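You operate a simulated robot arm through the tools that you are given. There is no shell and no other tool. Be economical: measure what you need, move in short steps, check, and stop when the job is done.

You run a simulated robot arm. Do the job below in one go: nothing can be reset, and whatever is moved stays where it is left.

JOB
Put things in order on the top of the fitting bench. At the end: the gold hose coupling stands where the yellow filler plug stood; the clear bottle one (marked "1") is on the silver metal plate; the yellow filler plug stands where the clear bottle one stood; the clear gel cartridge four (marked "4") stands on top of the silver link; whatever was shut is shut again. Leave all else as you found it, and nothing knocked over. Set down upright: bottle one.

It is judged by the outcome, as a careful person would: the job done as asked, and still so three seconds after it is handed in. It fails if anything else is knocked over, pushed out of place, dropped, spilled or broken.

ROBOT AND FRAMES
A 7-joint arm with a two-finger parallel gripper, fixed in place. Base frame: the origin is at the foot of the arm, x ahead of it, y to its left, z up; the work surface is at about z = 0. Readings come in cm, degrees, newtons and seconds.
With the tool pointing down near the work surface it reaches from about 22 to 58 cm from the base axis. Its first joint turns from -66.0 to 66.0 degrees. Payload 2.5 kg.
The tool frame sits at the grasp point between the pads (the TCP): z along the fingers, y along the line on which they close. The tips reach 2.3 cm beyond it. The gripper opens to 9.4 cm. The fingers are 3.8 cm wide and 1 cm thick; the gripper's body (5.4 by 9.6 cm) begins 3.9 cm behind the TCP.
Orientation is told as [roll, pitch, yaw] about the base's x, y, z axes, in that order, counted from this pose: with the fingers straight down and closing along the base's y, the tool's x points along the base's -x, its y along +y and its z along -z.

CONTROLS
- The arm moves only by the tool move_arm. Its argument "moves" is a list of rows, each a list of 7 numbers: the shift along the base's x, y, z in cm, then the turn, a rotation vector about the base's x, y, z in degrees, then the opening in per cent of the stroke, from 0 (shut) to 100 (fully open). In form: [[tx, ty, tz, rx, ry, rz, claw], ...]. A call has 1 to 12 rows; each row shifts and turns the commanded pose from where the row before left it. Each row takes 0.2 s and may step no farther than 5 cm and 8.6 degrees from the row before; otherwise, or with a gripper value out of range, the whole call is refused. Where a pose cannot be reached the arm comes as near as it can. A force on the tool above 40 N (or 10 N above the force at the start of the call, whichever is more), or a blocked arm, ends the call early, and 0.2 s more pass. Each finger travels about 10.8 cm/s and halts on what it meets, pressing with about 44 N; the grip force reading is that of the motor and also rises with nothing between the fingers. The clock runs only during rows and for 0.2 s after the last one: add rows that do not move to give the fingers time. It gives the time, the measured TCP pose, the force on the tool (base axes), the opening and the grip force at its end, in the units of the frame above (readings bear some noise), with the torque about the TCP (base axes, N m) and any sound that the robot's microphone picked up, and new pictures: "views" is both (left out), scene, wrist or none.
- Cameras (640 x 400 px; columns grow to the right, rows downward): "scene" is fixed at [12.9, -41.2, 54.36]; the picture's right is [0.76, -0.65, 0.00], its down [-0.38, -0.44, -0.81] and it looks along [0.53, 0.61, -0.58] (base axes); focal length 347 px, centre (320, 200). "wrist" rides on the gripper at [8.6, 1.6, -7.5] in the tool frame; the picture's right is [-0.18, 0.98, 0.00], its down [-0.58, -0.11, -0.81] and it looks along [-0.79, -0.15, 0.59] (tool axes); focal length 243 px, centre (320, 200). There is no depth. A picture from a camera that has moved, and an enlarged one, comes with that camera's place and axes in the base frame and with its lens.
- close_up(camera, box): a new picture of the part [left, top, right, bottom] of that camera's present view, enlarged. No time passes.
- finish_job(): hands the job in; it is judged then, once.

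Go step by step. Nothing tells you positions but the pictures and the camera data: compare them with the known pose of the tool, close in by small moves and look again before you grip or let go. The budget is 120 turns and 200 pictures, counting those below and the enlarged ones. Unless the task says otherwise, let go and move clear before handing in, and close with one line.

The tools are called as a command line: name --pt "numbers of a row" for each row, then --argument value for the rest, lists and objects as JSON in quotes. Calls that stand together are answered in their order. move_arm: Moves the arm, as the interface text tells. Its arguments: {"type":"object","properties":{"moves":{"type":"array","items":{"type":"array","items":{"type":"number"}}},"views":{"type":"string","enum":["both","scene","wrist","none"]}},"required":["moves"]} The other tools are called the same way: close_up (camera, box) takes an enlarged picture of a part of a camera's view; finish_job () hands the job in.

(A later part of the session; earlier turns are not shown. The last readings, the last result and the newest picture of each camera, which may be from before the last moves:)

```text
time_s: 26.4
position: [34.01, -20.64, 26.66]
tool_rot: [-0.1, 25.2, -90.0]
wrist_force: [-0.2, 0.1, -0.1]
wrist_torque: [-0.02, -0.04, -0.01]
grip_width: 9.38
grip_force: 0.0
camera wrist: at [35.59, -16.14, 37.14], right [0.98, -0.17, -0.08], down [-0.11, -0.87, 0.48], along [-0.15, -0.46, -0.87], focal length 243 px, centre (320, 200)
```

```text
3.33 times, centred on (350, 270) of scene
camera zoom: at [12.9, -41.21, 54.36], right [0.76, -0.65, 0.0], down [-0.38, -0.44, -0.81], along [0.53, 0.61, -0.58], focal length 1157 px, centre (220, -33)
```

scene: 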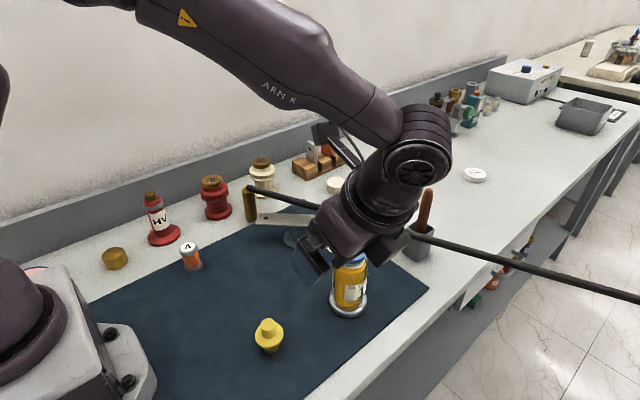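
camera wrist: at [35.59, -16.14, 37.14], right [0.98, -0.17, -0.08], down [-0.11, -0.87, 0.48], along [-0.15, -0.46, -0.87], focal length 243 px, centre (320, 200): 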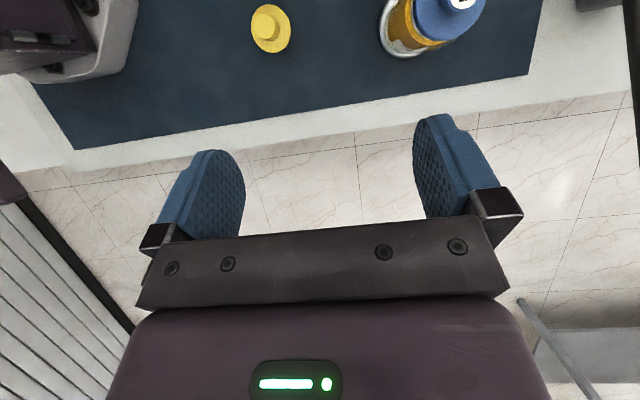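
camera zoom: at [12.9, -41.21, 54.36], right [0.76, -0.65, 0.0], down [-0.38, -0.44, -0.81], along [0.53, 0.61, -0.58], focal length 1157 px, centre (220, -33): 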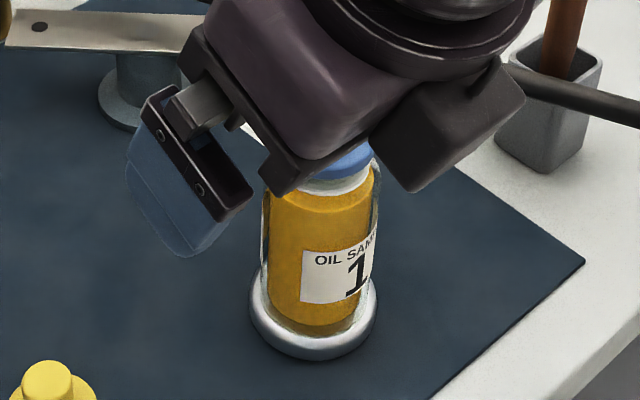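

The bottle stands well on the disc. Next I'll straighten the tool and go above the yellow plug.

move_arm --pt "-2 3 0 -8.4 0 0 100" --pt "-2 3 0 -8.4 0 0 100" --pt "-1.6 4 -2 -8.4 0 0 100" --pt "0 0 -4 0 0 0 100" --pt "0 0 -4 0 0 0 100" --pt "0 0 0 0 0 0 100"

close_up --camera "wrist" --box '[180, 0, 460, 180]'

close_up --camera "scene" --box '[200, 240, 360, 360]'

```text
time_s: 27.8
position: [28.5, -10.53, 16.67]
tool_rot: [0.0, 0.3, -90.1]
wrist_force: [0.0, 0.3, -0.3]
wrist_torque: [0.02, 0.03, -0.01]
grip_width: 9.39
grip_force: 0.0
camera wrist: at [30.16, -1.94, 24.23], right [0.98, -0.19, 0.0], down [-0.11, -0.59, 0.8], along [-0.15, -0.79, -0.6], focal length 243 px, centre (320, 200)
```

scene: 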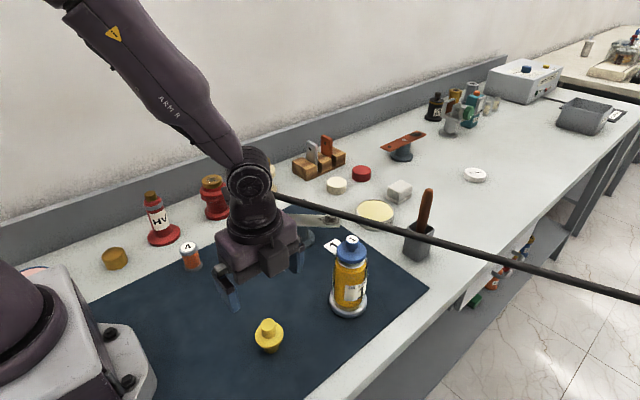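
wrist: 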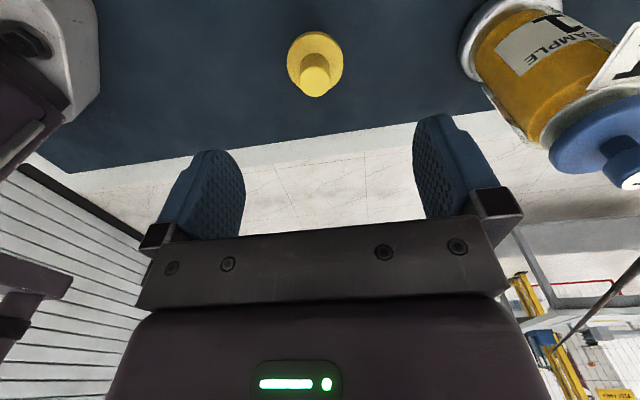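

```text
2.22 times, centred on (320, 90) of wrist
camera zoom: at [30.16, -1.94, 24.23], right [0.98, -0.19, 0.0], down [-0.11, -0.59, 0.8], along [-0.15, -0.79, -0.6], focal length 539 px, centre (320, 444)
```

zoom: 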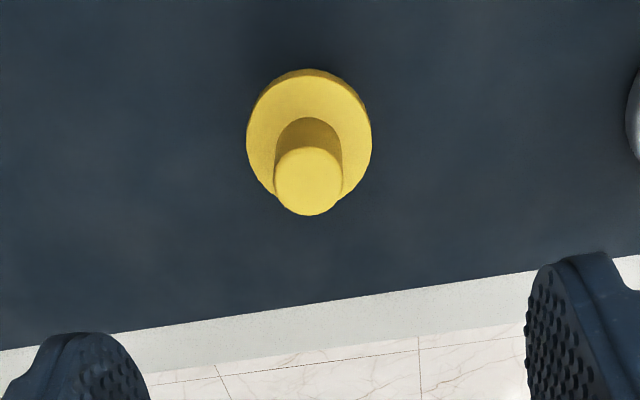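

```text
3.33 times, centred on (280, 300) of scene
camera zoom: at [12.9, -41.2, 54.36], right [0.76, -0.65, 0.0], down [-0.38, -0.44, -0.81], along [0.53, 0.61, -0.58], focal length 1157 px, centre (453, -133)
```

zoom: 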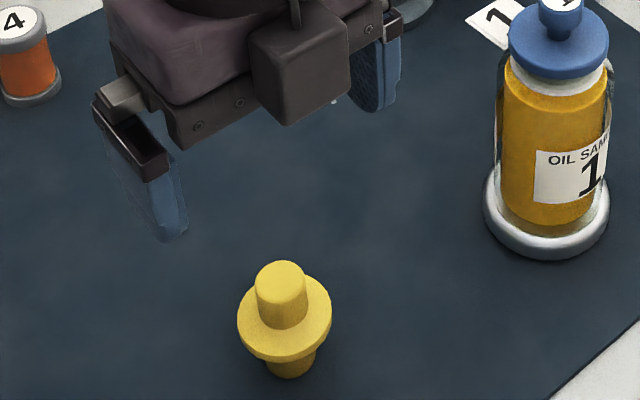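

The plug axis is about (28.25,-10.9), with the flange top at 3.9 and the knob top at 6.7. I'll descend so that the fingertips stop just above the flange.

move_arm --pt "-0.25 -0.37 -3 0 0 0 100" --pt "0 0 -3 0 0 0 100" --pt "0 0 -2 0 0 0 70" --pt "0 0 -1.5 0 0 0 60" --pt "0 0 -0.6 0 0 0 60" --pt "0 0 0 0 0 0 60"

close_up --camera "scene" --box '[200, 240, 360, 360]'

```text
time_s: 29.2
position: [28.1, -10.86, 6.72]
tool_rot: [0.0, 0.3, -90.0]
wrist_force: [-0.7, -0.3, -0.1]
wrist_torque: [0.02, -0.02, -0.01]
grip_width: 5.65
grip_force: 0.1
camera wrist: at [29.81, -2.34, 14.28], right [0.98, -0.18, 0.0], down [-0.11, -0.59, 0.8], along [-0.15, -0.79, -0.6], focal length 243 px, centre (320, 200)
```

scene: 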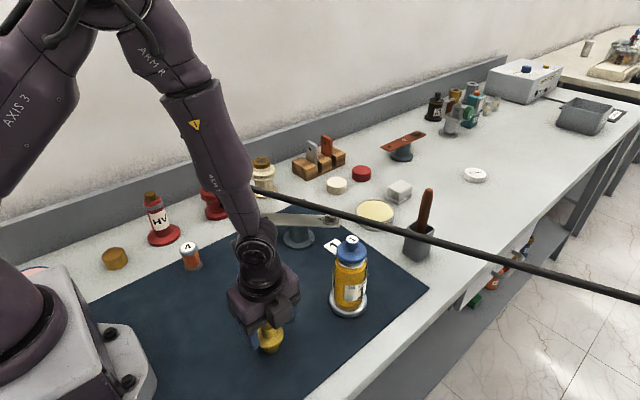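
wrist: 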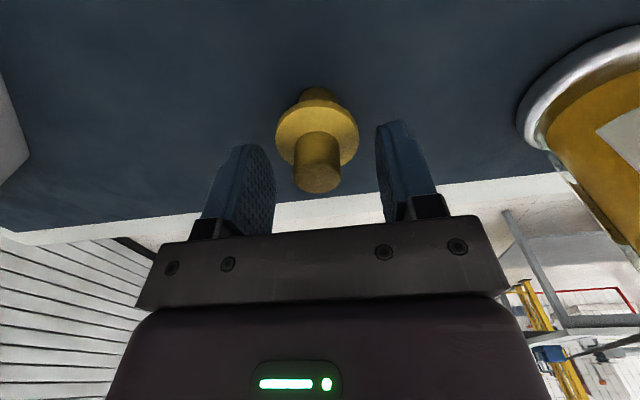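

```text
3.33 times, centred on (280, 300) of scene
camera zoom: at [12.9, -41.2, 54.36], right [0.76, -0.65, 0.0], down [-0.38, -0.44, -0.81], along [0.53, 0.61, -0.58], focal length 1157 px, centre (453, -133)
```

zoom: 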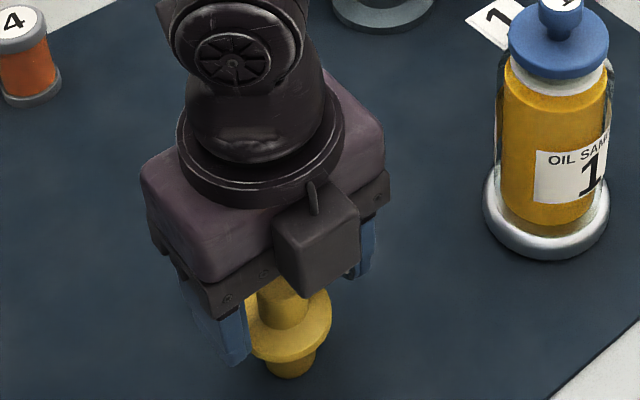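

The knob is centred between the fingers in both directions. Closing and lifting a little.

move_arm --pt "0 0 0 0 0 0 40" --pt "0 0 0 0 0 0 30" --pt "0 0 0 0 0 0 20" --pt "0 0 0 0 0 0 5" --pt "0 0 0 0 0 0 5" --views "none"

move_arm --pt "0 0 0.4 0 0 0 5" --pt "0 0 0.8 0 0 0 5" --pt "0 0 1 0 0 0 5" --pt "0 0 1 0 0 0 5" --pt "0 0 0 0 0 0 5"

close_up --camera "scene" --box '[200, 240, 360, 360]'

```text
time_s: 30.4
position: [28.09, -10.84, 6.77]
tool_rot: [-0.1, 0.3, -90.1]
wrist_force: [-0.6, 0.6, 1.1]
wrist_torque: [-0.03, 0.11, -0.03]
grip_width: 2.21
grip_force: 43.8
```

```text
time_s: 31.6
position: [28.0, -11.09, 9.88]
tool_rot: [0.1, 0.4, -89.9]
wrist_force: [-0.3, -0.2, 0.0]
wrist_torque: [0.01, 0.01, -0.01]
grip_width: 2.2
grip_force: 43.4
camera wrist: at [29.79, -2.37, 17.41], right [0.98, -0.18, 0.0], down [-0.11, -0.59, 0.8], along [-0.15, -0.79, -0.6], focal length 243 px, centre (320, 200)
```

scene: 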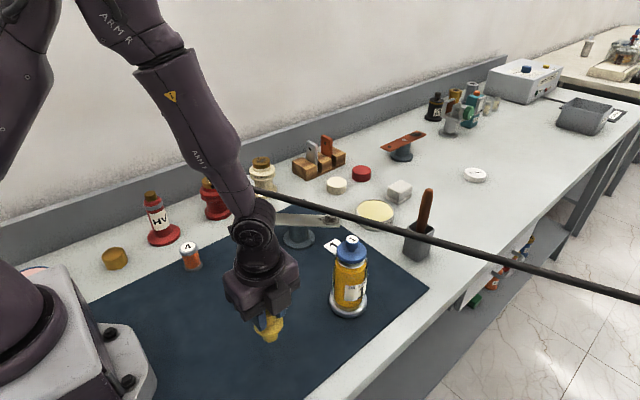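
wrist: 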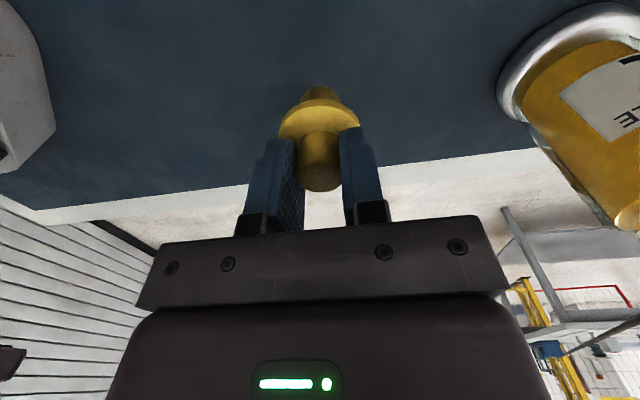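

```text
3.33 times, centred on (280, 300) of scene
camera zoom: at [12.9, -41.2, 54.36], right [0.76, -0.65, 0.0], down [-0.38, -0.44, -0.81], along [0.53, 0.61, -0.58], focal length 1157 px, centre (453, -133)
```

zoom: 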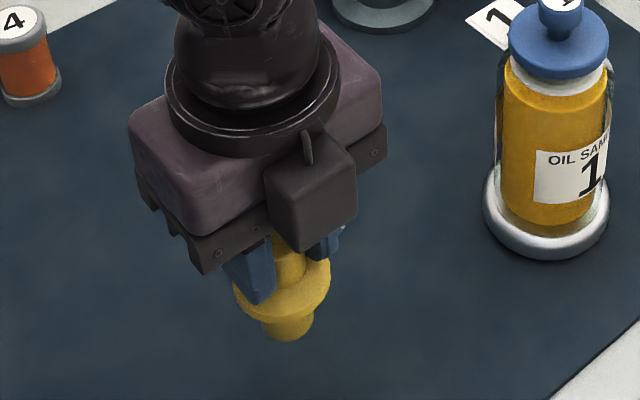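

The plug is held. Now I'll carry it to where the bottle stood, (31.95, 5.2).

move_arm --pt "0.3 1.2 1 0 0 0 5" --pt "0.6 2.5 0 0 0 0 5" --pt "0.6 2.5 0 0 0 0 5" --pt "0.6 2.5 0 0 0 0 5" --pt "0.6 2.5 0 0 0 0 5" --pt "0.6 2.5 0 0 0 0 5" --pt "0.5 1.8 0 0 0 0 5" --pt "0.1 0.7 0 0 0 0 5" --pt "0 0 -1.5 0 0 0 5" --pt "0 0 -1.5 0 0 0 5" --pt "0 0 0 0 0 0 5"

close_up --camera "scene" --box '[160, 200, 320, 310]'

```text
time_s: 34.0
position: [32.14, 5.21, 7.79]
tool_rot: [0.0, 0.3, -90.0]
wrist_force: [0.3, 0.4, 0.6]
wrist_torque: [-0.01, -0.02, 0.02]
grip_width: 2.23
grip_force: 44.0
camera wrist: at [33.78, 13.8, 15.43], right [0.98, -0.18, 0.0], down [-0.11, -0.59, 0.8], along [-0.15, -0.79, -0.6], focal length 243 px, centre (320, 200)
```

scene: 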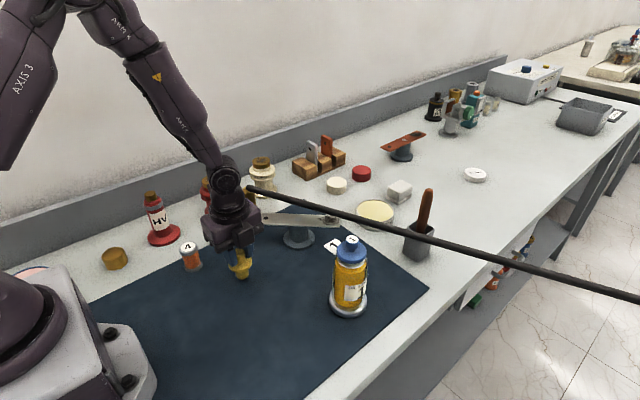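
wrist: 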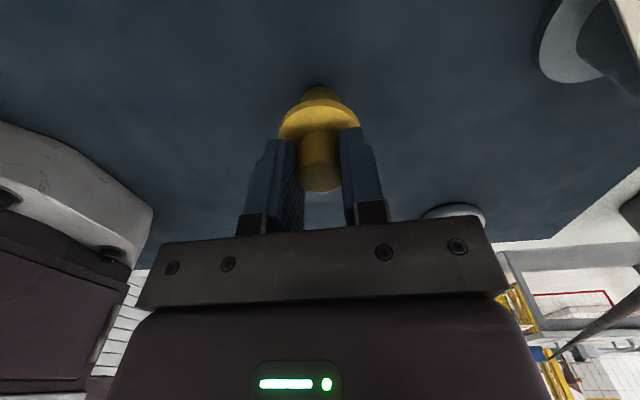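

```text
3.64 times, centred on (240, 255) of scene
camera zoom: at [12.9, -41.2, 54.36], right [0.76, -0.65, 0.0], down [-0.38, -0.44, -0.81], along [0.53, 0.61, -0.58], focal length 1262 px, centre (611, 0)
```

zoom: 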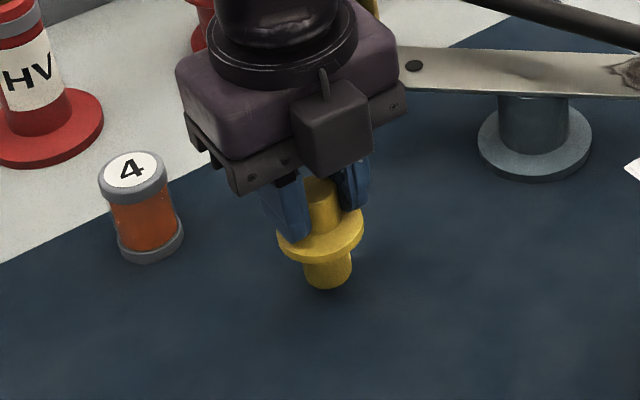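

Lowering onto the mat.

move_arm --pt "-0.1 0 -0.4 0 0 0 5" --pt "0 0 -0.3 0 0 0 5" --pt "0 0 -0.2 0 0 0 5" --pt "0 0 0 0 0 0 5" --views "none"

move_arm --pt "0 0 -0.15 0 0 0 5" --pt "0 0 0 0 0 0 5" --views "none"

```text
time_s: 35.0
position: [31.9, 5.14, 6.89]
tool_rot: [0.0, 0.4, -89.9]
wrist_force: [0.2, -1.2, -0.6]
wrist_torque: [0.04, -0.03, -0.01]
grip_width: 2.2
grip_force: 44.0
```

```text
time_s: 35.6
position: [31.88, 5.31, 6.76]
tool_rot: [-0.1, 0.3, -90.1]
wrist_force: [-1.0, 0.1, -1.0]
wrist_torque: [0.0, 0.0, 0.01]
grip_width: 2.23
grip_force: 43.3
```

move_arm --pt "0 0 -0.1 0 0 0 5" --pt "0 0 0 0 0 0 5" --views "none"

close_up --camera "scene" --box '[160, 200, 320, 310]'

```text
time_s: 36.2
position: [31.93, 5.2, 6.75]
tool_rot: [0.0, 0.3, -90.1]
wrist_force: [-3.1, -0.7, 12.7]
wrist_torque: [-0.06, 0.18, 0.03]
grip_width: 2.24
grip_force: 44.4
```

```text
3.64 times, centred on (240, 255) of scene
camera zoom: at [12.9, -41.2, 54.36], right [0.76, -0.65, 0.0], down [-0.38, -0.44, -0.81], along [0.53, 0.61, -0.58], focal length 1262 px, centre (611, 0)
```

zoom: 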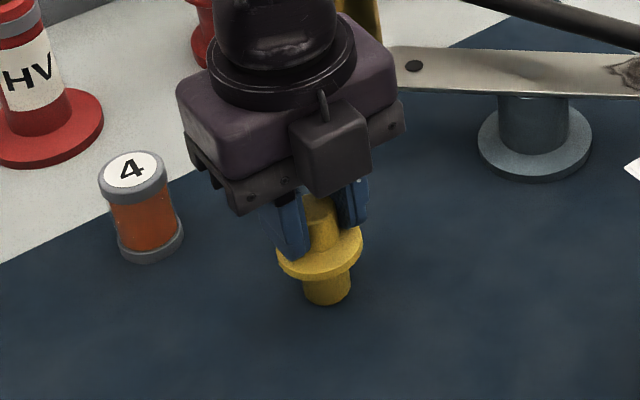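

It's touching down. Release and rise, then head toward the coupling with a small yaw so the fingers straddle the hose.

move_arm --pt "0 0 0.08 0 0 0 5" --pt "0 0 0 0 0 0 22" --pt "0 0 0 0 0 0 28" --pt "0 0 0 0 0 0 50" --pt "0 0 0 0 0 0 60" --pt "0 0 1 0 0 0 60" --pt "0 0 2 0 0 0 60" --pt "0 0 4 0 0 0 100" --pt "0 0 4 0 0 0 100" --pt "0 0 4 0 0 0 100" --pt "0 0 4 0 0 0 100"

close_up --camera "scene" --box '[160, 170, 320, 310]'

```text
time_s: 38.6
position: [32.01, 5.16, 25.86]
tool_rot: [0.1, 0.2, -90.1]
wrist_force: [-0.5, 0.3, 0.3]
wrist_torque: [-0.04, -0.01, 0.02]
grip_width: 9.41
grip_force: 0.1
camera wrist: at [33.62, 13.76, 33.36], right [0.98, -0.19, 0.0], down [-0.11, -0.58, 0.8], along [-0.15, -0.79, -0.6], focal length 243 px, centre (320, 200)
```

scene: 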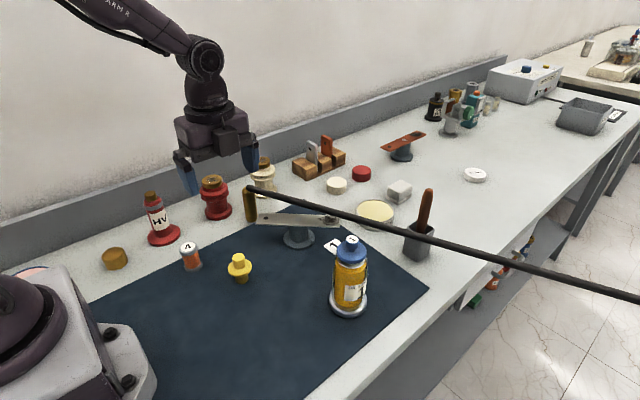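
wrist: 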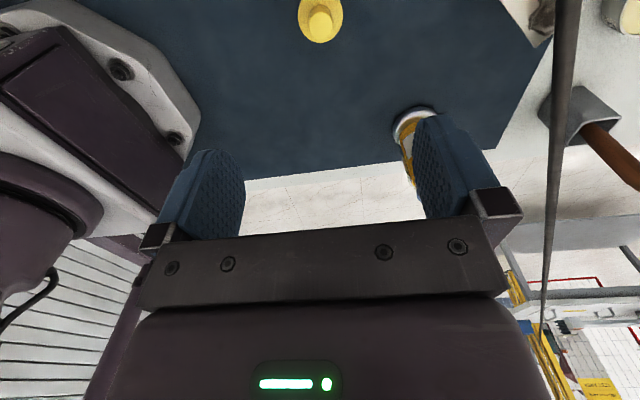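

```text
2.86 times, centred on (240, 240) of scene
camera zoom: at [12.9, -41.2, 54.36], right [0.76, -0.65, 0.0], down [-0.38, -0.44, -0.81], along [0.53, 0.61, -0.58], focal length 992 px, centre (549, 86)
```

zoom: 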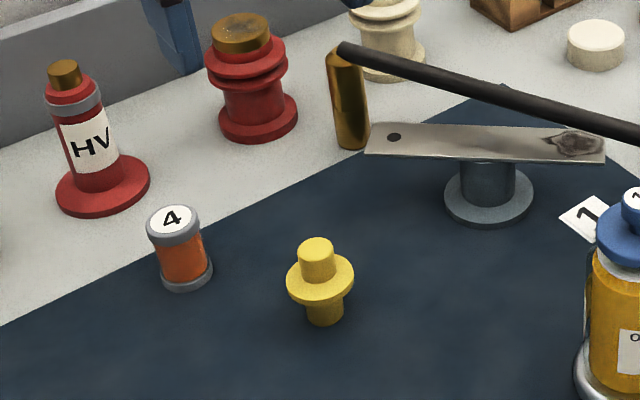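

The plug stands where the bottle stood. Next I'll go above the coupling at about (43.5,20.4), keeping yaw -90 so the hose exits between the fingers.

move_arm --pt "2.9 3.8 0 0 0 0 100" --pt "2.9 3.8 0 0 0 0 100" --pt "2.9 3.8 0 0 0 0 100" --pt "2.8 3.8 0 0 0 0 100" --pt "0 0 -3 0 0 0 80" --pt "0 0 -3 0 0 0 70" --pt "0 0 -2 0 0 0 60" --pt "0 0 0 0 0 0 60"

close_up --camera "wrist" --box '[200, 20, 500, 240]'

close_up --camera "scene" --box '[190, 130, 340, 240]'

```text
time_s: 40.4
position: [43.38, 20.52, 17.61]
tool_rot: [-0.1, 0.3, -90.0]
wrist_force: [0.0, 0.0, 0.3]
wrist_torque: [0.0, 0.03, 0.02]
grip_width: 5.62
grip_force: 0.0
camera wrist: at [45.05, 29.08, 25.23], right [0.98, -0.19, 0.0], down [-0.11, -0.59, 0.8], along [-0.15, -0.79, -0.6], focal length 243 px, centre (320, 200)
```

scene: 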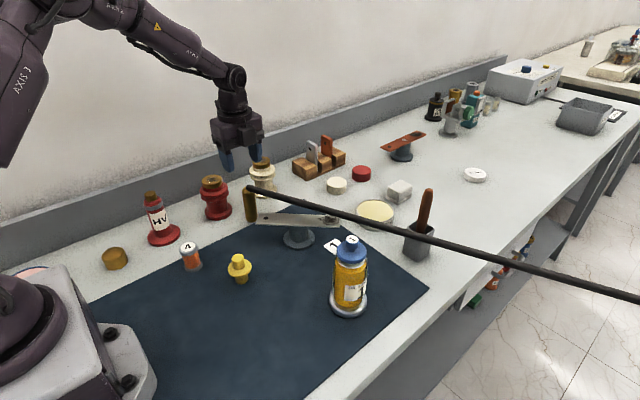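
wrist: 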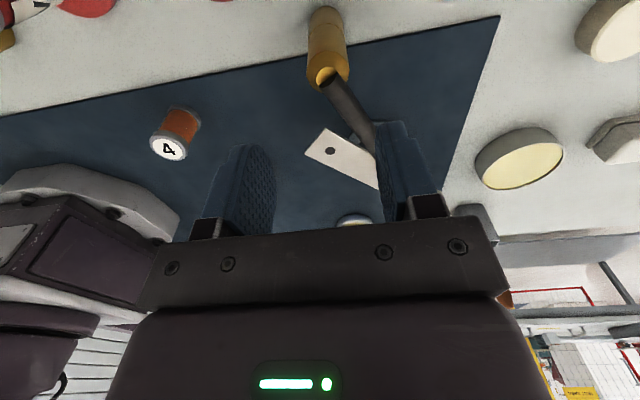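

```text
1.82 times, centred on (350, 130) of wrist
camera zoom: at [45.05, 29.08, 25.23], right [0.98, -0.19, 0.0], down [-0.11, -0.59, 0.8], along [-0.15, -0.79, -0.6], focal length 441 px, centre (266, 327)
```

zoom: 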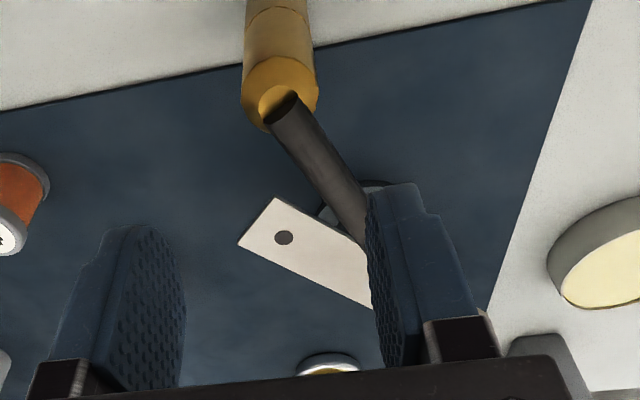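

```text
3.64 times, centred on (265, 185) of scene
camera zoom: at [12.9, -41.2, 54.36], right [0.76, -0.65, 0.0], down [-0.38, -0.44, -0.81], along [0.53, 0.61, -0.58], focal length 1262 px, centre (520, 254)
```

zoom: 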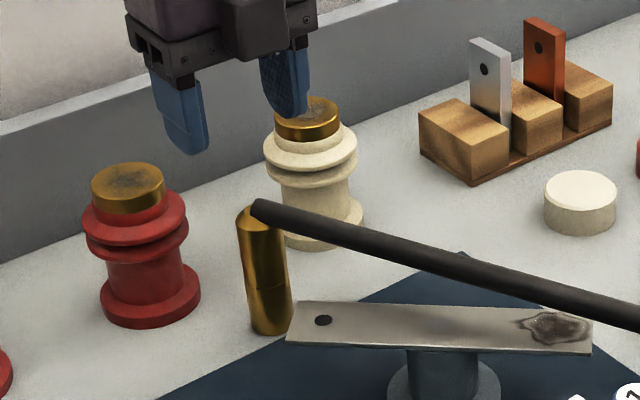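

The coupling is nearer (44,21), and the hose heads roughly (0.35,-1). I'll shift, yaw +17° to straddle the hose squarely, and look again.

move_arm --pt "0.3 0.2 0 0 0 8.5 60" --pt "0.3 0.2 -1 0 0 8.5 60" --pt "0 0 -1.6 0 0 0 60" --pt "0 0 0 0 0 0 60"

close_up --camera "wrist" --box '[200, 20, 500, 240]'

close_up --camera "scene" --box '[190, 130, 340, 240]'

```text
time_s: 41.4
position: [43.92, 20.75, 15.04]
tool_rot: [-0.1, 0.3, -73.0]
wrist_force: [-0.3, 0.8, -0.2]
wrist_torque: [-0.02, -0.04, -0.01]
grip_width: 5.64
grip_force: 0.0
camera wrist: at [43.03, 29.45, 22.61], right [0.99, 0.11, 0.0], down [0.07, -0.59, 0.8], along [0.09, -0.8, -0.6], focal length 243 px, centre (320, 200)
```

scene: 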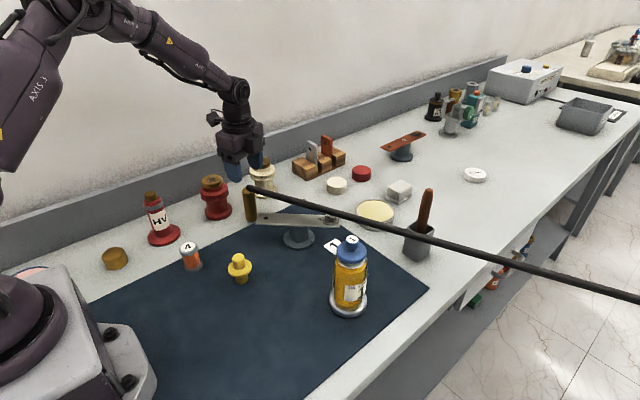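
wrist: 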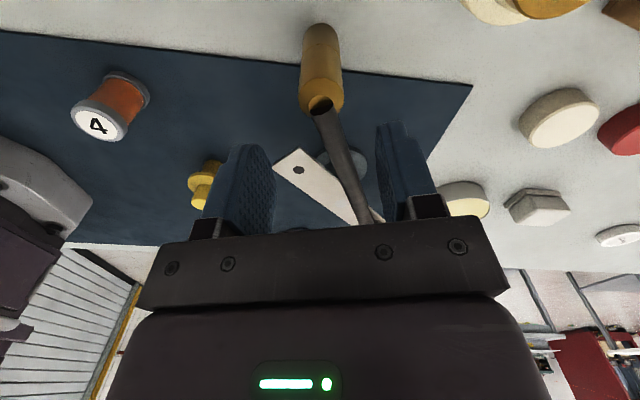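

```text
1.82 times, centred on (350, 130) of wrist
camera zoom: at [43.03, 29.45, 22.61], right [0.99, 0.11, 0.0], down [0.07, -0.59, 0.8], along [0.09, -0.8, -0.6], focal length 441 px, centre (266, 327)
```

zoom: 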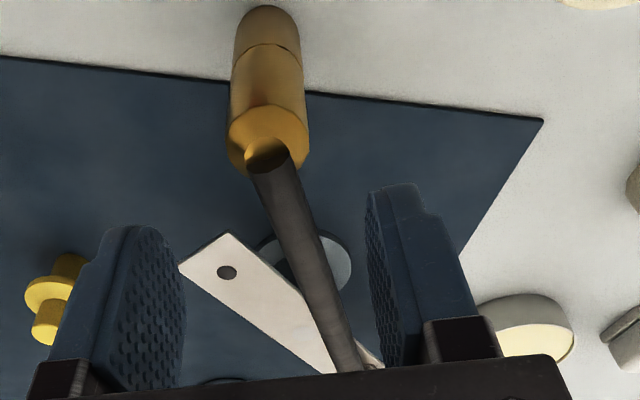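

```text
3.64 times, centred on (265, 185) of scene
camera zoom: at [12.9, -41.2, 54.36], right [0.76, -0.65, 0.0], down [-0.38, -0.44, -0.81], along [0.53, 0.61, -0.58], focal length 1262 px, centre (520, 254)
```

zoom: 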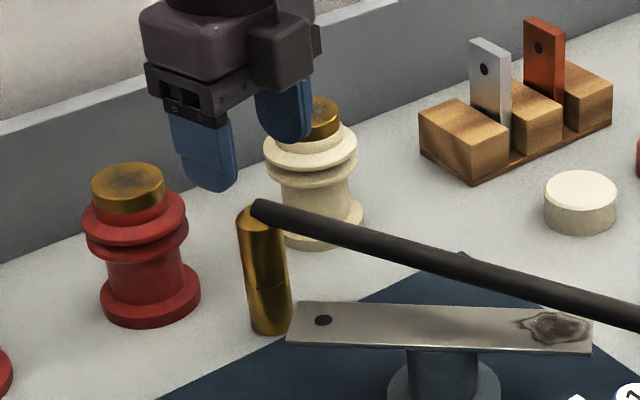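

The coupling axis comes out at (43.95,21.4), with its top at about 9 and the hose centred between the fingers. I'll shift +0.65 in y and descend.

move_arm --pt "0 0.6 0 0 0 0 60" --pt "0 0 -2 0 0 0 60" --pt "0 0 -2 0 0 0 60" --pt "0 0 -2 0 0 0 60" --pt "0 0 -1.5 0 0 0 60" --pt "0 0 0 0 0 0 60"

close_up --camera "scene" --box '[190, 130, 340, 240]'

```text
time_s: 42.8
position: [43.91, 21.42, 7.75]
tool_rot: [0.0, 0.3, -73.1]
wrist_force: [-0.5, -0.5, 0.0]
wrist_torque: [0.02, -0.01, 0.02]
grip_width: 5.64
grip_force: 0.1
camera wrist: at [43.01, 30.1, 15.22], right [0.99, 0.11, 0.0], down [0.07, -0.59, 0.8], along [0.09, -0.8, -0.6], focal length 243 px, centre (320, 200)
```

scene: 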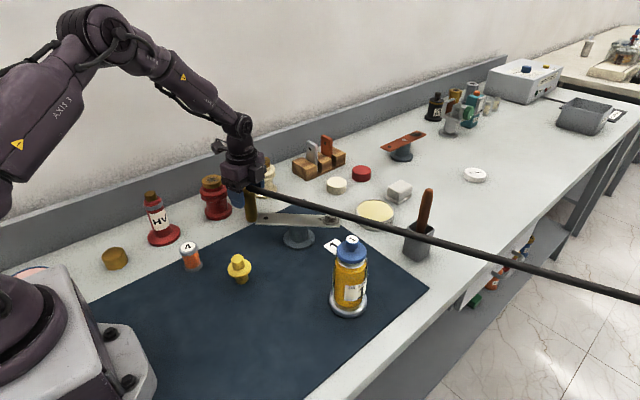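
wrist: 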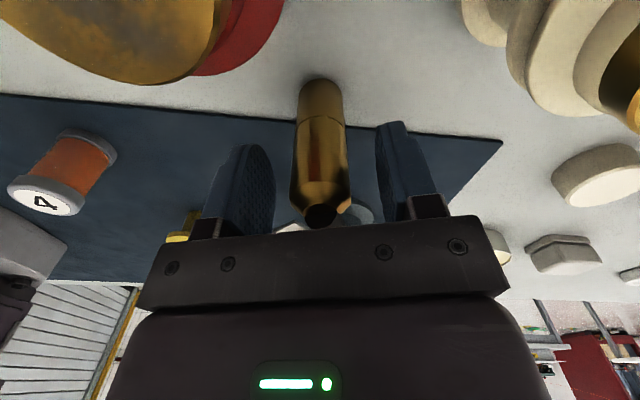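

```text
3.64 times, centred on (265, 185) of scene
camera zoom: at [12.9, -41.2, 54.36], right [0.76, -0.65, 0.0], down [-0.38, -0.44, -0.81], along [0.53, 0.61, -0.58], focal length 1262 px, centre (520, 254)
```

zoom: 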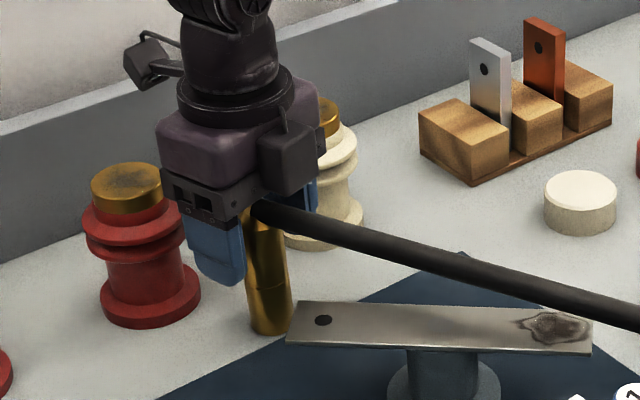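

The fingers straddle the post with the hose passing under the hand. Closing here.

move_arm --pt "0 0 0 0 0 0 45" --pt "0 0 0 0 0 0 35" --pt "0 0 0 0 0 0 25" --pt "0 0 0 0 0 0 10" --pt "0 0 0 0 0 0 10" --views "wrist"

move_arm --pt "0 0 0.3 0 0 0 5" --pt "0 0 0.5 0 0 0 5" --pt "0 0 0.7 0 0 0 5" --pt "0 0 0 0 0 0 5"

close_up --camera "scene" --box '[190, 130, 340, 240]'

```text
time_s: 44.0
position: [43.9, 21.43, 7.73]
tool_rot: [0.0, 0.3, -73.1]
wrist_force: [0.6, 0.1, -0.5]
wrist_torque: [0.02, 0.0, 0.01]
grip_width: 2.88
grip_force: 44.0
camera wrist: at [43.0, 30.09, 15.23], right [0.99, 0.11, 0.0], down [0.07, -0.59, 0.8], along [0.09, -0.8, -0.6], focal length 243 px, centre (320, 200)
```

wrist: 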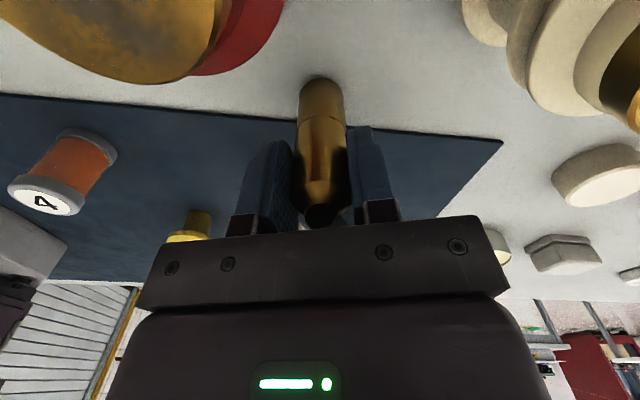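

```text
time_s: 45.0
position: [44.03, 21.34, 9.25]
tool_rot: [0.0, 0.2, -73.0]
wrist_force: [1.3, -0.6, -0.6]
wrist_torque: [0.04, 0.0, 0.0]
grip_width: 2.84
grip_force: 43.7
camera wrist: at [43.06, 30.07, 16.8], right [0.99, 0.11, 0.0], down [0.07, -0.59, 0.8], along [0.09, -0.8, -0.6], focal length 243 px, centre (320, 200)
```

scene: 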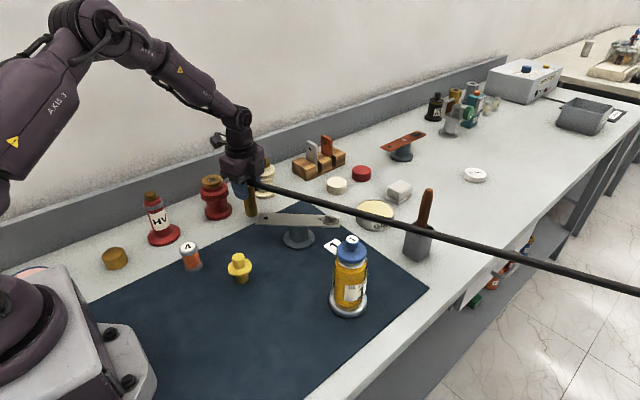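
wrist: 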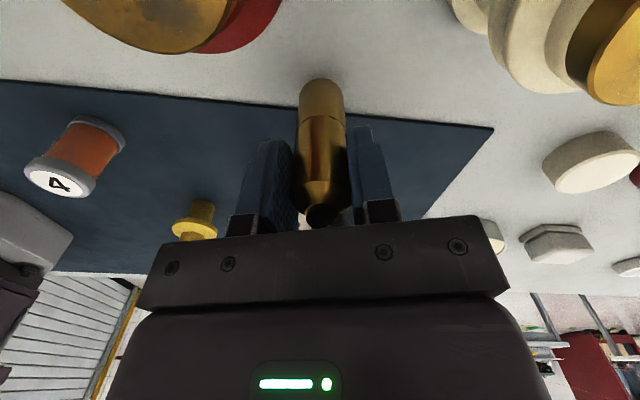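

```text
3.64 times, centred on (265, 185) of scene
camera zoom: at [12.9, -41.2, 54.36], right [0.76, -0.65, 0.0], down [-0.38, -0.44, -0.81], along [0.53, 0.61, -0.58], focal length 1262 px, centre (520, 254)
```

zoom: 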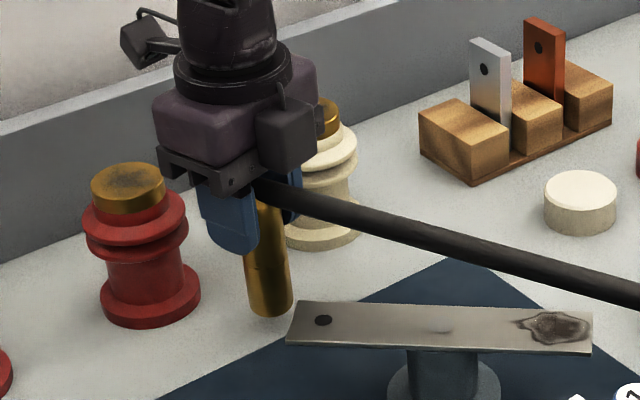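

The coupling lifts easily and the hose follows, with almost no force. The hose would sweep across the bottle at (44,-13), which is 16 cm tall, so I'll lift high before moving across.

move_arm --pt "0 0 1 0 0 0 5" --pt "0 0 2 0 0 0 5" --pt "0 0 2.5 0 0 0 5" --pt "0 0 2.5 0 0 0 5" --pt "0 0 2.5 0 0 0 5" --pt "0 0 2.5 0 0 0 5" --pt "0 0 2.5 0 0 0 5" --pt "0 0 2.5 0 0 0 5" --pt "0 0 2 0 0 0 5" --pt "0 0 0 0 0 0 5"

```text
time_s: 47.2
position: [43.94, 21.24, 29.2]
tool_rot: [0.0, 0.3, -73.1]
wrist_force: [-0.6, 0.2, -0.6]
wrist_torque: [0.02, -0.01, 0.0]
grip_width: 2.87
grip_force: 43.1
camera wrist: at [43.06, 30.03, 36.74], right [0.99, 0.11, 0.0], down [0.07, -0.59, 0.8], along [0.09, -0.8, -0.6], focal length 243 px, centre (320, 200)
```

scene: 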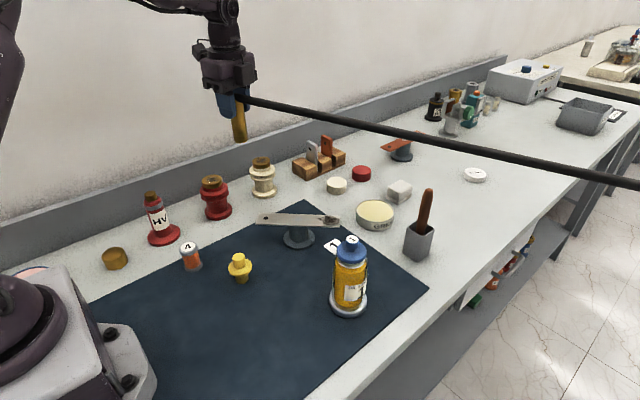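
wrist: 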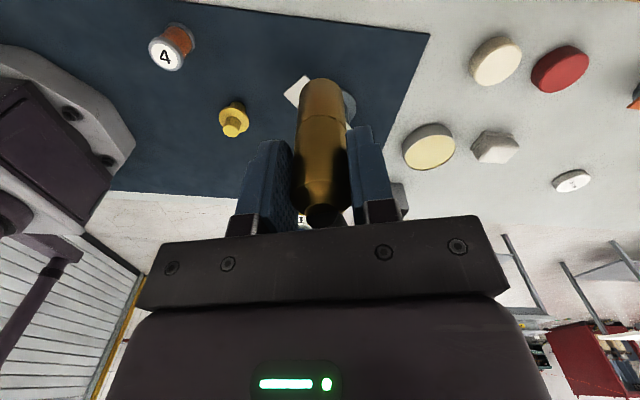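

The hose is now well above everything, with negligible force. Carrying across to above the plug's old spot (28.25,-10.9).

move_arm --pt "-0.6 -1.3 0 0 0 0 5" --pt "-1.2 -2.4 0 0 0 0 5" --pt "-1.5 -3.1 0 0 0 0 5" --pt "-1.5 -3.1 0 0 0 0 5" --pt "-1.5 -3.1 0 0 0 0 5" --pt "-1.6 -3.2 0 0 0 0 5" --pt "-1.6 -3.2 0 0 0 0 5" --pt "-1.6 -3.2 0 0 0 0 5" --pt "-1.6 -3.2 0 0 0 0 5" --pt "-1.5 -3.1 0 0 0 0 5" --pt "-1 -2.1 0 0 0 0 5" --pt "-0.5 -1.1 0 0 0 0 5"

```text
time_s: 49.8
position: [28.4, -10.88, 29.13]
tool_rot: [0.0, 0.2, -72.9]
wrist_force: [0.6, -0.2, -1.8]
wrist_torque: [0.02, 0.02, 0.0]
grip_width: 2.87
grip_force: 44.5
camera wrist: at [27.34, -2.12, 36.73], right [0.99, 0.11, 0.0], down [0.07, -0.59, 0.8], along [0.09, -0.8, -0.6], focal length 243 px, centre (320, 200)
```

scene: 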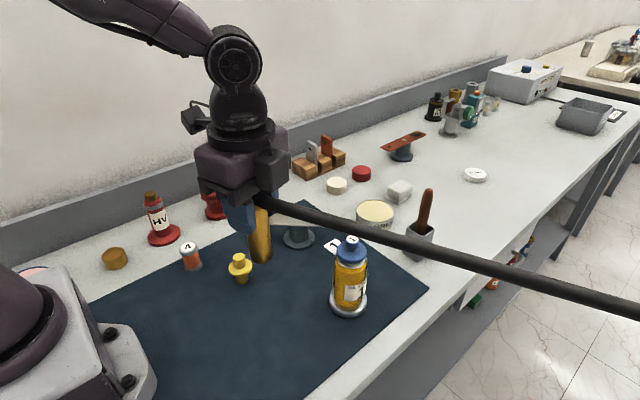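
wrist: 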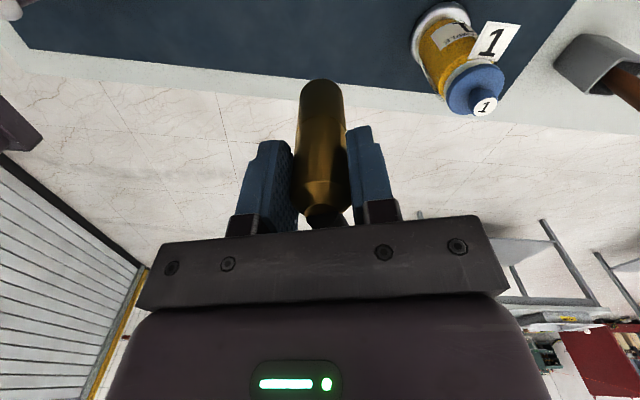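

The hose keeps its direction and will lie well clear of the bottle. Lowering.

move_arm --pt "-0.1 0 -1.5 0 0 0 5" --pt "0 0 -3 0 0 0 5" --pt "0 0 -3 0 0 0 5" --pt "0 0 -3 0 0 0 5" --pt "0 0 -3 0 0 0 5" --pt "0 0 -3 0 0 0 5" --pt "0 0 -2 0 0 0 5" --pt "0 0 -1 0 0 0 5" --pt "0 0 0 0 0 0 5"

close_up --camera "scene" --box '[180, 240, 380, 380]'

```text
time_s: 51.8
position: [28.26, -10.68, 9.59]
tool_rot: [0.0, 0.2, -73.1]
wrist_force: [0.0, 0.5, -1.7]
wrist_torque: [0.03, 0.01, 0.01]
grip_width: 2.9
grip_force: 44.3
camera wrist: at [27.35, -2.0, 17.19], right [0.99, 0.11, 0.0], down [0.07, -0.59, 0.8], along [0.09, -0.8, -0.6], focal length 243 px, centre (320, 200)
```

scene: 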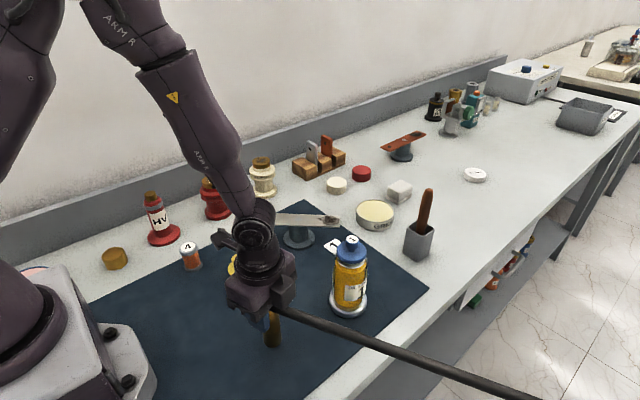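
wrist: 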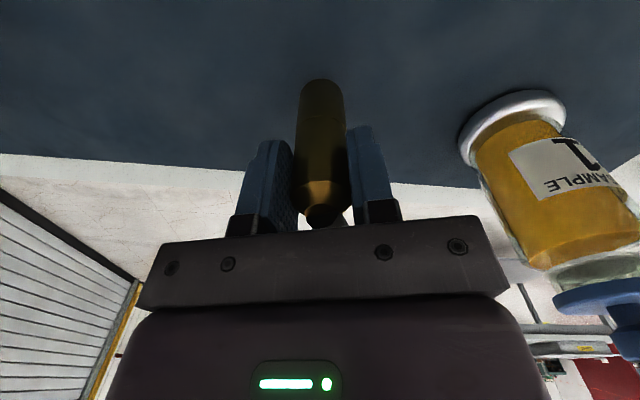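

```text
2.86 times, centred on (280, 310) of scene
camera zoom: at [12.9, -41.2, 54.36], right [0.76, -0.65, 0.0], down [-0.38, -0.44, -0.81], along [0.53, 0.61, -0.58], focal length 992 px, centre (434, -114)
```

zoom: 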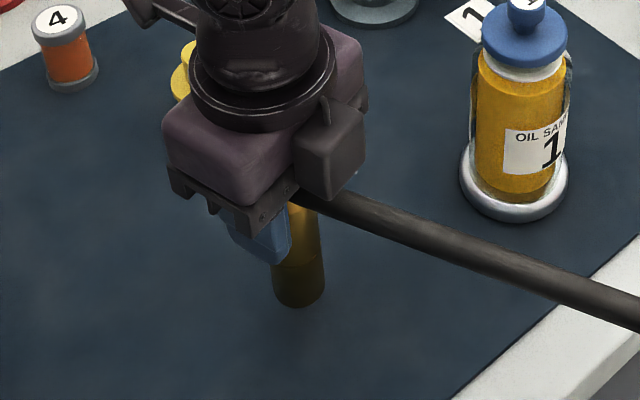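

Fine-tuning by (-0.1,-0.15) and lowering to contact.

move_arm --pt "-0.1 -0.15 -0.5 0 0 0 5" --pt "0 0 -0.5 0 0 0 5" --pt "0 0 -0.4 0 0 0 5" --pt "0 0 -0.15 0 0 0 5" --pt "0 0 0 0 0 0 5" --views "none"

move_arm --pt "0 0 -0.15 0 0 0 5" --pt "0 0 0 0 0 0 5" --views "none"

```text
time_s: 53.0
position: [28.11, -10.96, 8.14]
tool_rot: [0.0, 0.3, -73.1]
wrist_force: [-0.4, 0.2, -1.9]
wrist_torque: [0.04, 0.01, 0.01]
grip_width: 2.89
grip_force: 43.6
```

```text
time_s: 53.6
position: [28.22, -10.81, 8.06]
tool_rot: [0.1, 0.3, -73.1]
wrist_force: [-7.1, 1.8, 25.6]
wrist_torque: [-0.14, 0.66, -0.02]
grip_width: 2.89
grip_force: 44.0
```

Contact reached. Easing off and checking that it's upright.

move_arm --pt "0 0 0.1 0 0 0 5" --pt "0 0 0.05 0 0 0 5" --pt "0 0 0 0 0 0 5" --views "wrist"

close_up --camera "scene" --box '[220, 270, 340, 370]'

```text
time_s: 54.4
position: [28.05, -10.93, 8.08]
tool_rot: [0.0, 0.3, -73.1]
wrist_force: [-0.2, -0.4, -2.1]
wrist_torque: [-0.02, 0.0, -0.01]
grip_width: 2.87
grip_force: 43.8
camera wrist: at [27.16, -2.18, 15.71], right [0.99, 0.11, 0.0], down [0.07, -0.59, 0.8], along [0.09, -0.8, -0.6], focal length 243 px, centre (320, 200)
```

wrist: 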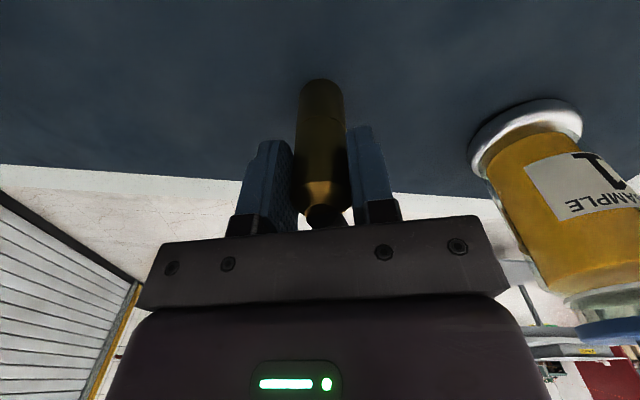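

```text
4.00 times, centred on (280, 320) of scene
camera zoom: at [12.9, -41.2, 54.36], right [0.76, -0.65, 0.0], down [-0.38, -0.44, -0.81], along [0.53, 0.61, -0.58], focal length 1388 px, centre (480, -280)
```

zoom: 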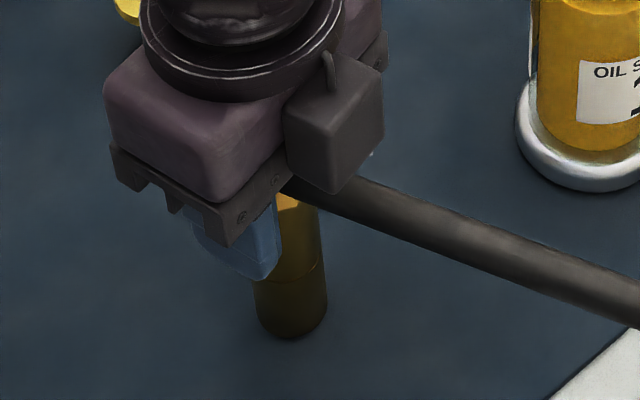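

Lower 0.1, then release slowly.

move_arm --pt "0 0 -0.1 0 0 0 5" --pt "0 0 0 0 0 0 5" --views "none"

move_arm --pt "0 0 0 0 0 0 28" --pt "0 0 0 0 0 0 32" --pt "0 0 0 0 0 0 40" --pt "0 0 0 0 0 0 60" --pt "0 0 0 0 0 0 60"

close_up --camera "scene" --box '[220, 270, 340, 370]'

```text
time_s: 55.0
position: [28.12, -10.83, 8.01]
tool_rot: [0.0, 0.4, -73.0]
wrist_force: [-0.3, -0.1, 1.5]
wrist_torque: [-0.01, 0.0, 0.0]
grip_width: 2.89
grip_force: 43.4
```

```text
time_s: 56.2
position: [28.05, -10.75, 8.02]
tool_rot: [0.0, 0.3, -73.1]
wrist_force: [-0.2, -0.3, 0.1]
wrist_torque: [0.02, 0.0, 0.01]
grip_width: 5.64
grip_force: 0.1
camera wrist: at [27.15, -2.15, 15.61], right [0.99, 0.11, 0.0], down [0.07, -0.59, 0.8], along [0.09, -0.8, -0.6], focal length 243 px, centre (320, 200)
```

scene: 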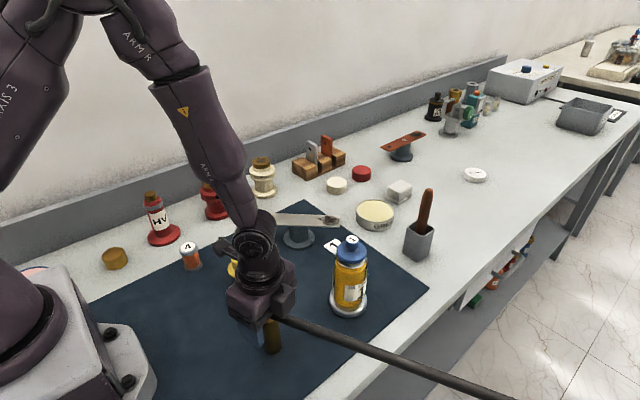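
wrist: 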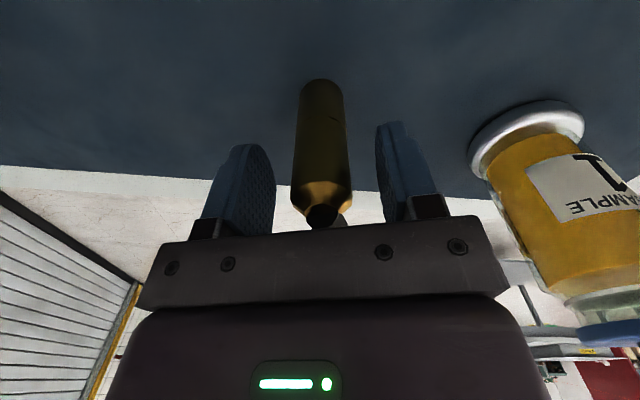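

```text
4.00 times, centred on (280, 320) of scene
camera zoom: at [12.9, -41.2, 54.36], right [0.76, -0.65, 0.0], down [-0.38, -0.44, -0.81], along [0.53, 0.61, -0.58], focal length 1388 px, centre (480, -280)
```

zoom: 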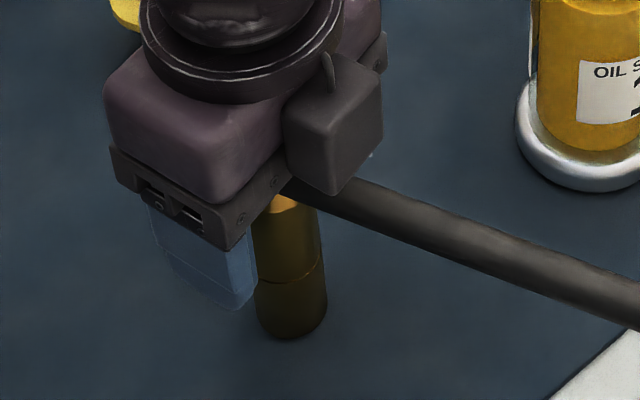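

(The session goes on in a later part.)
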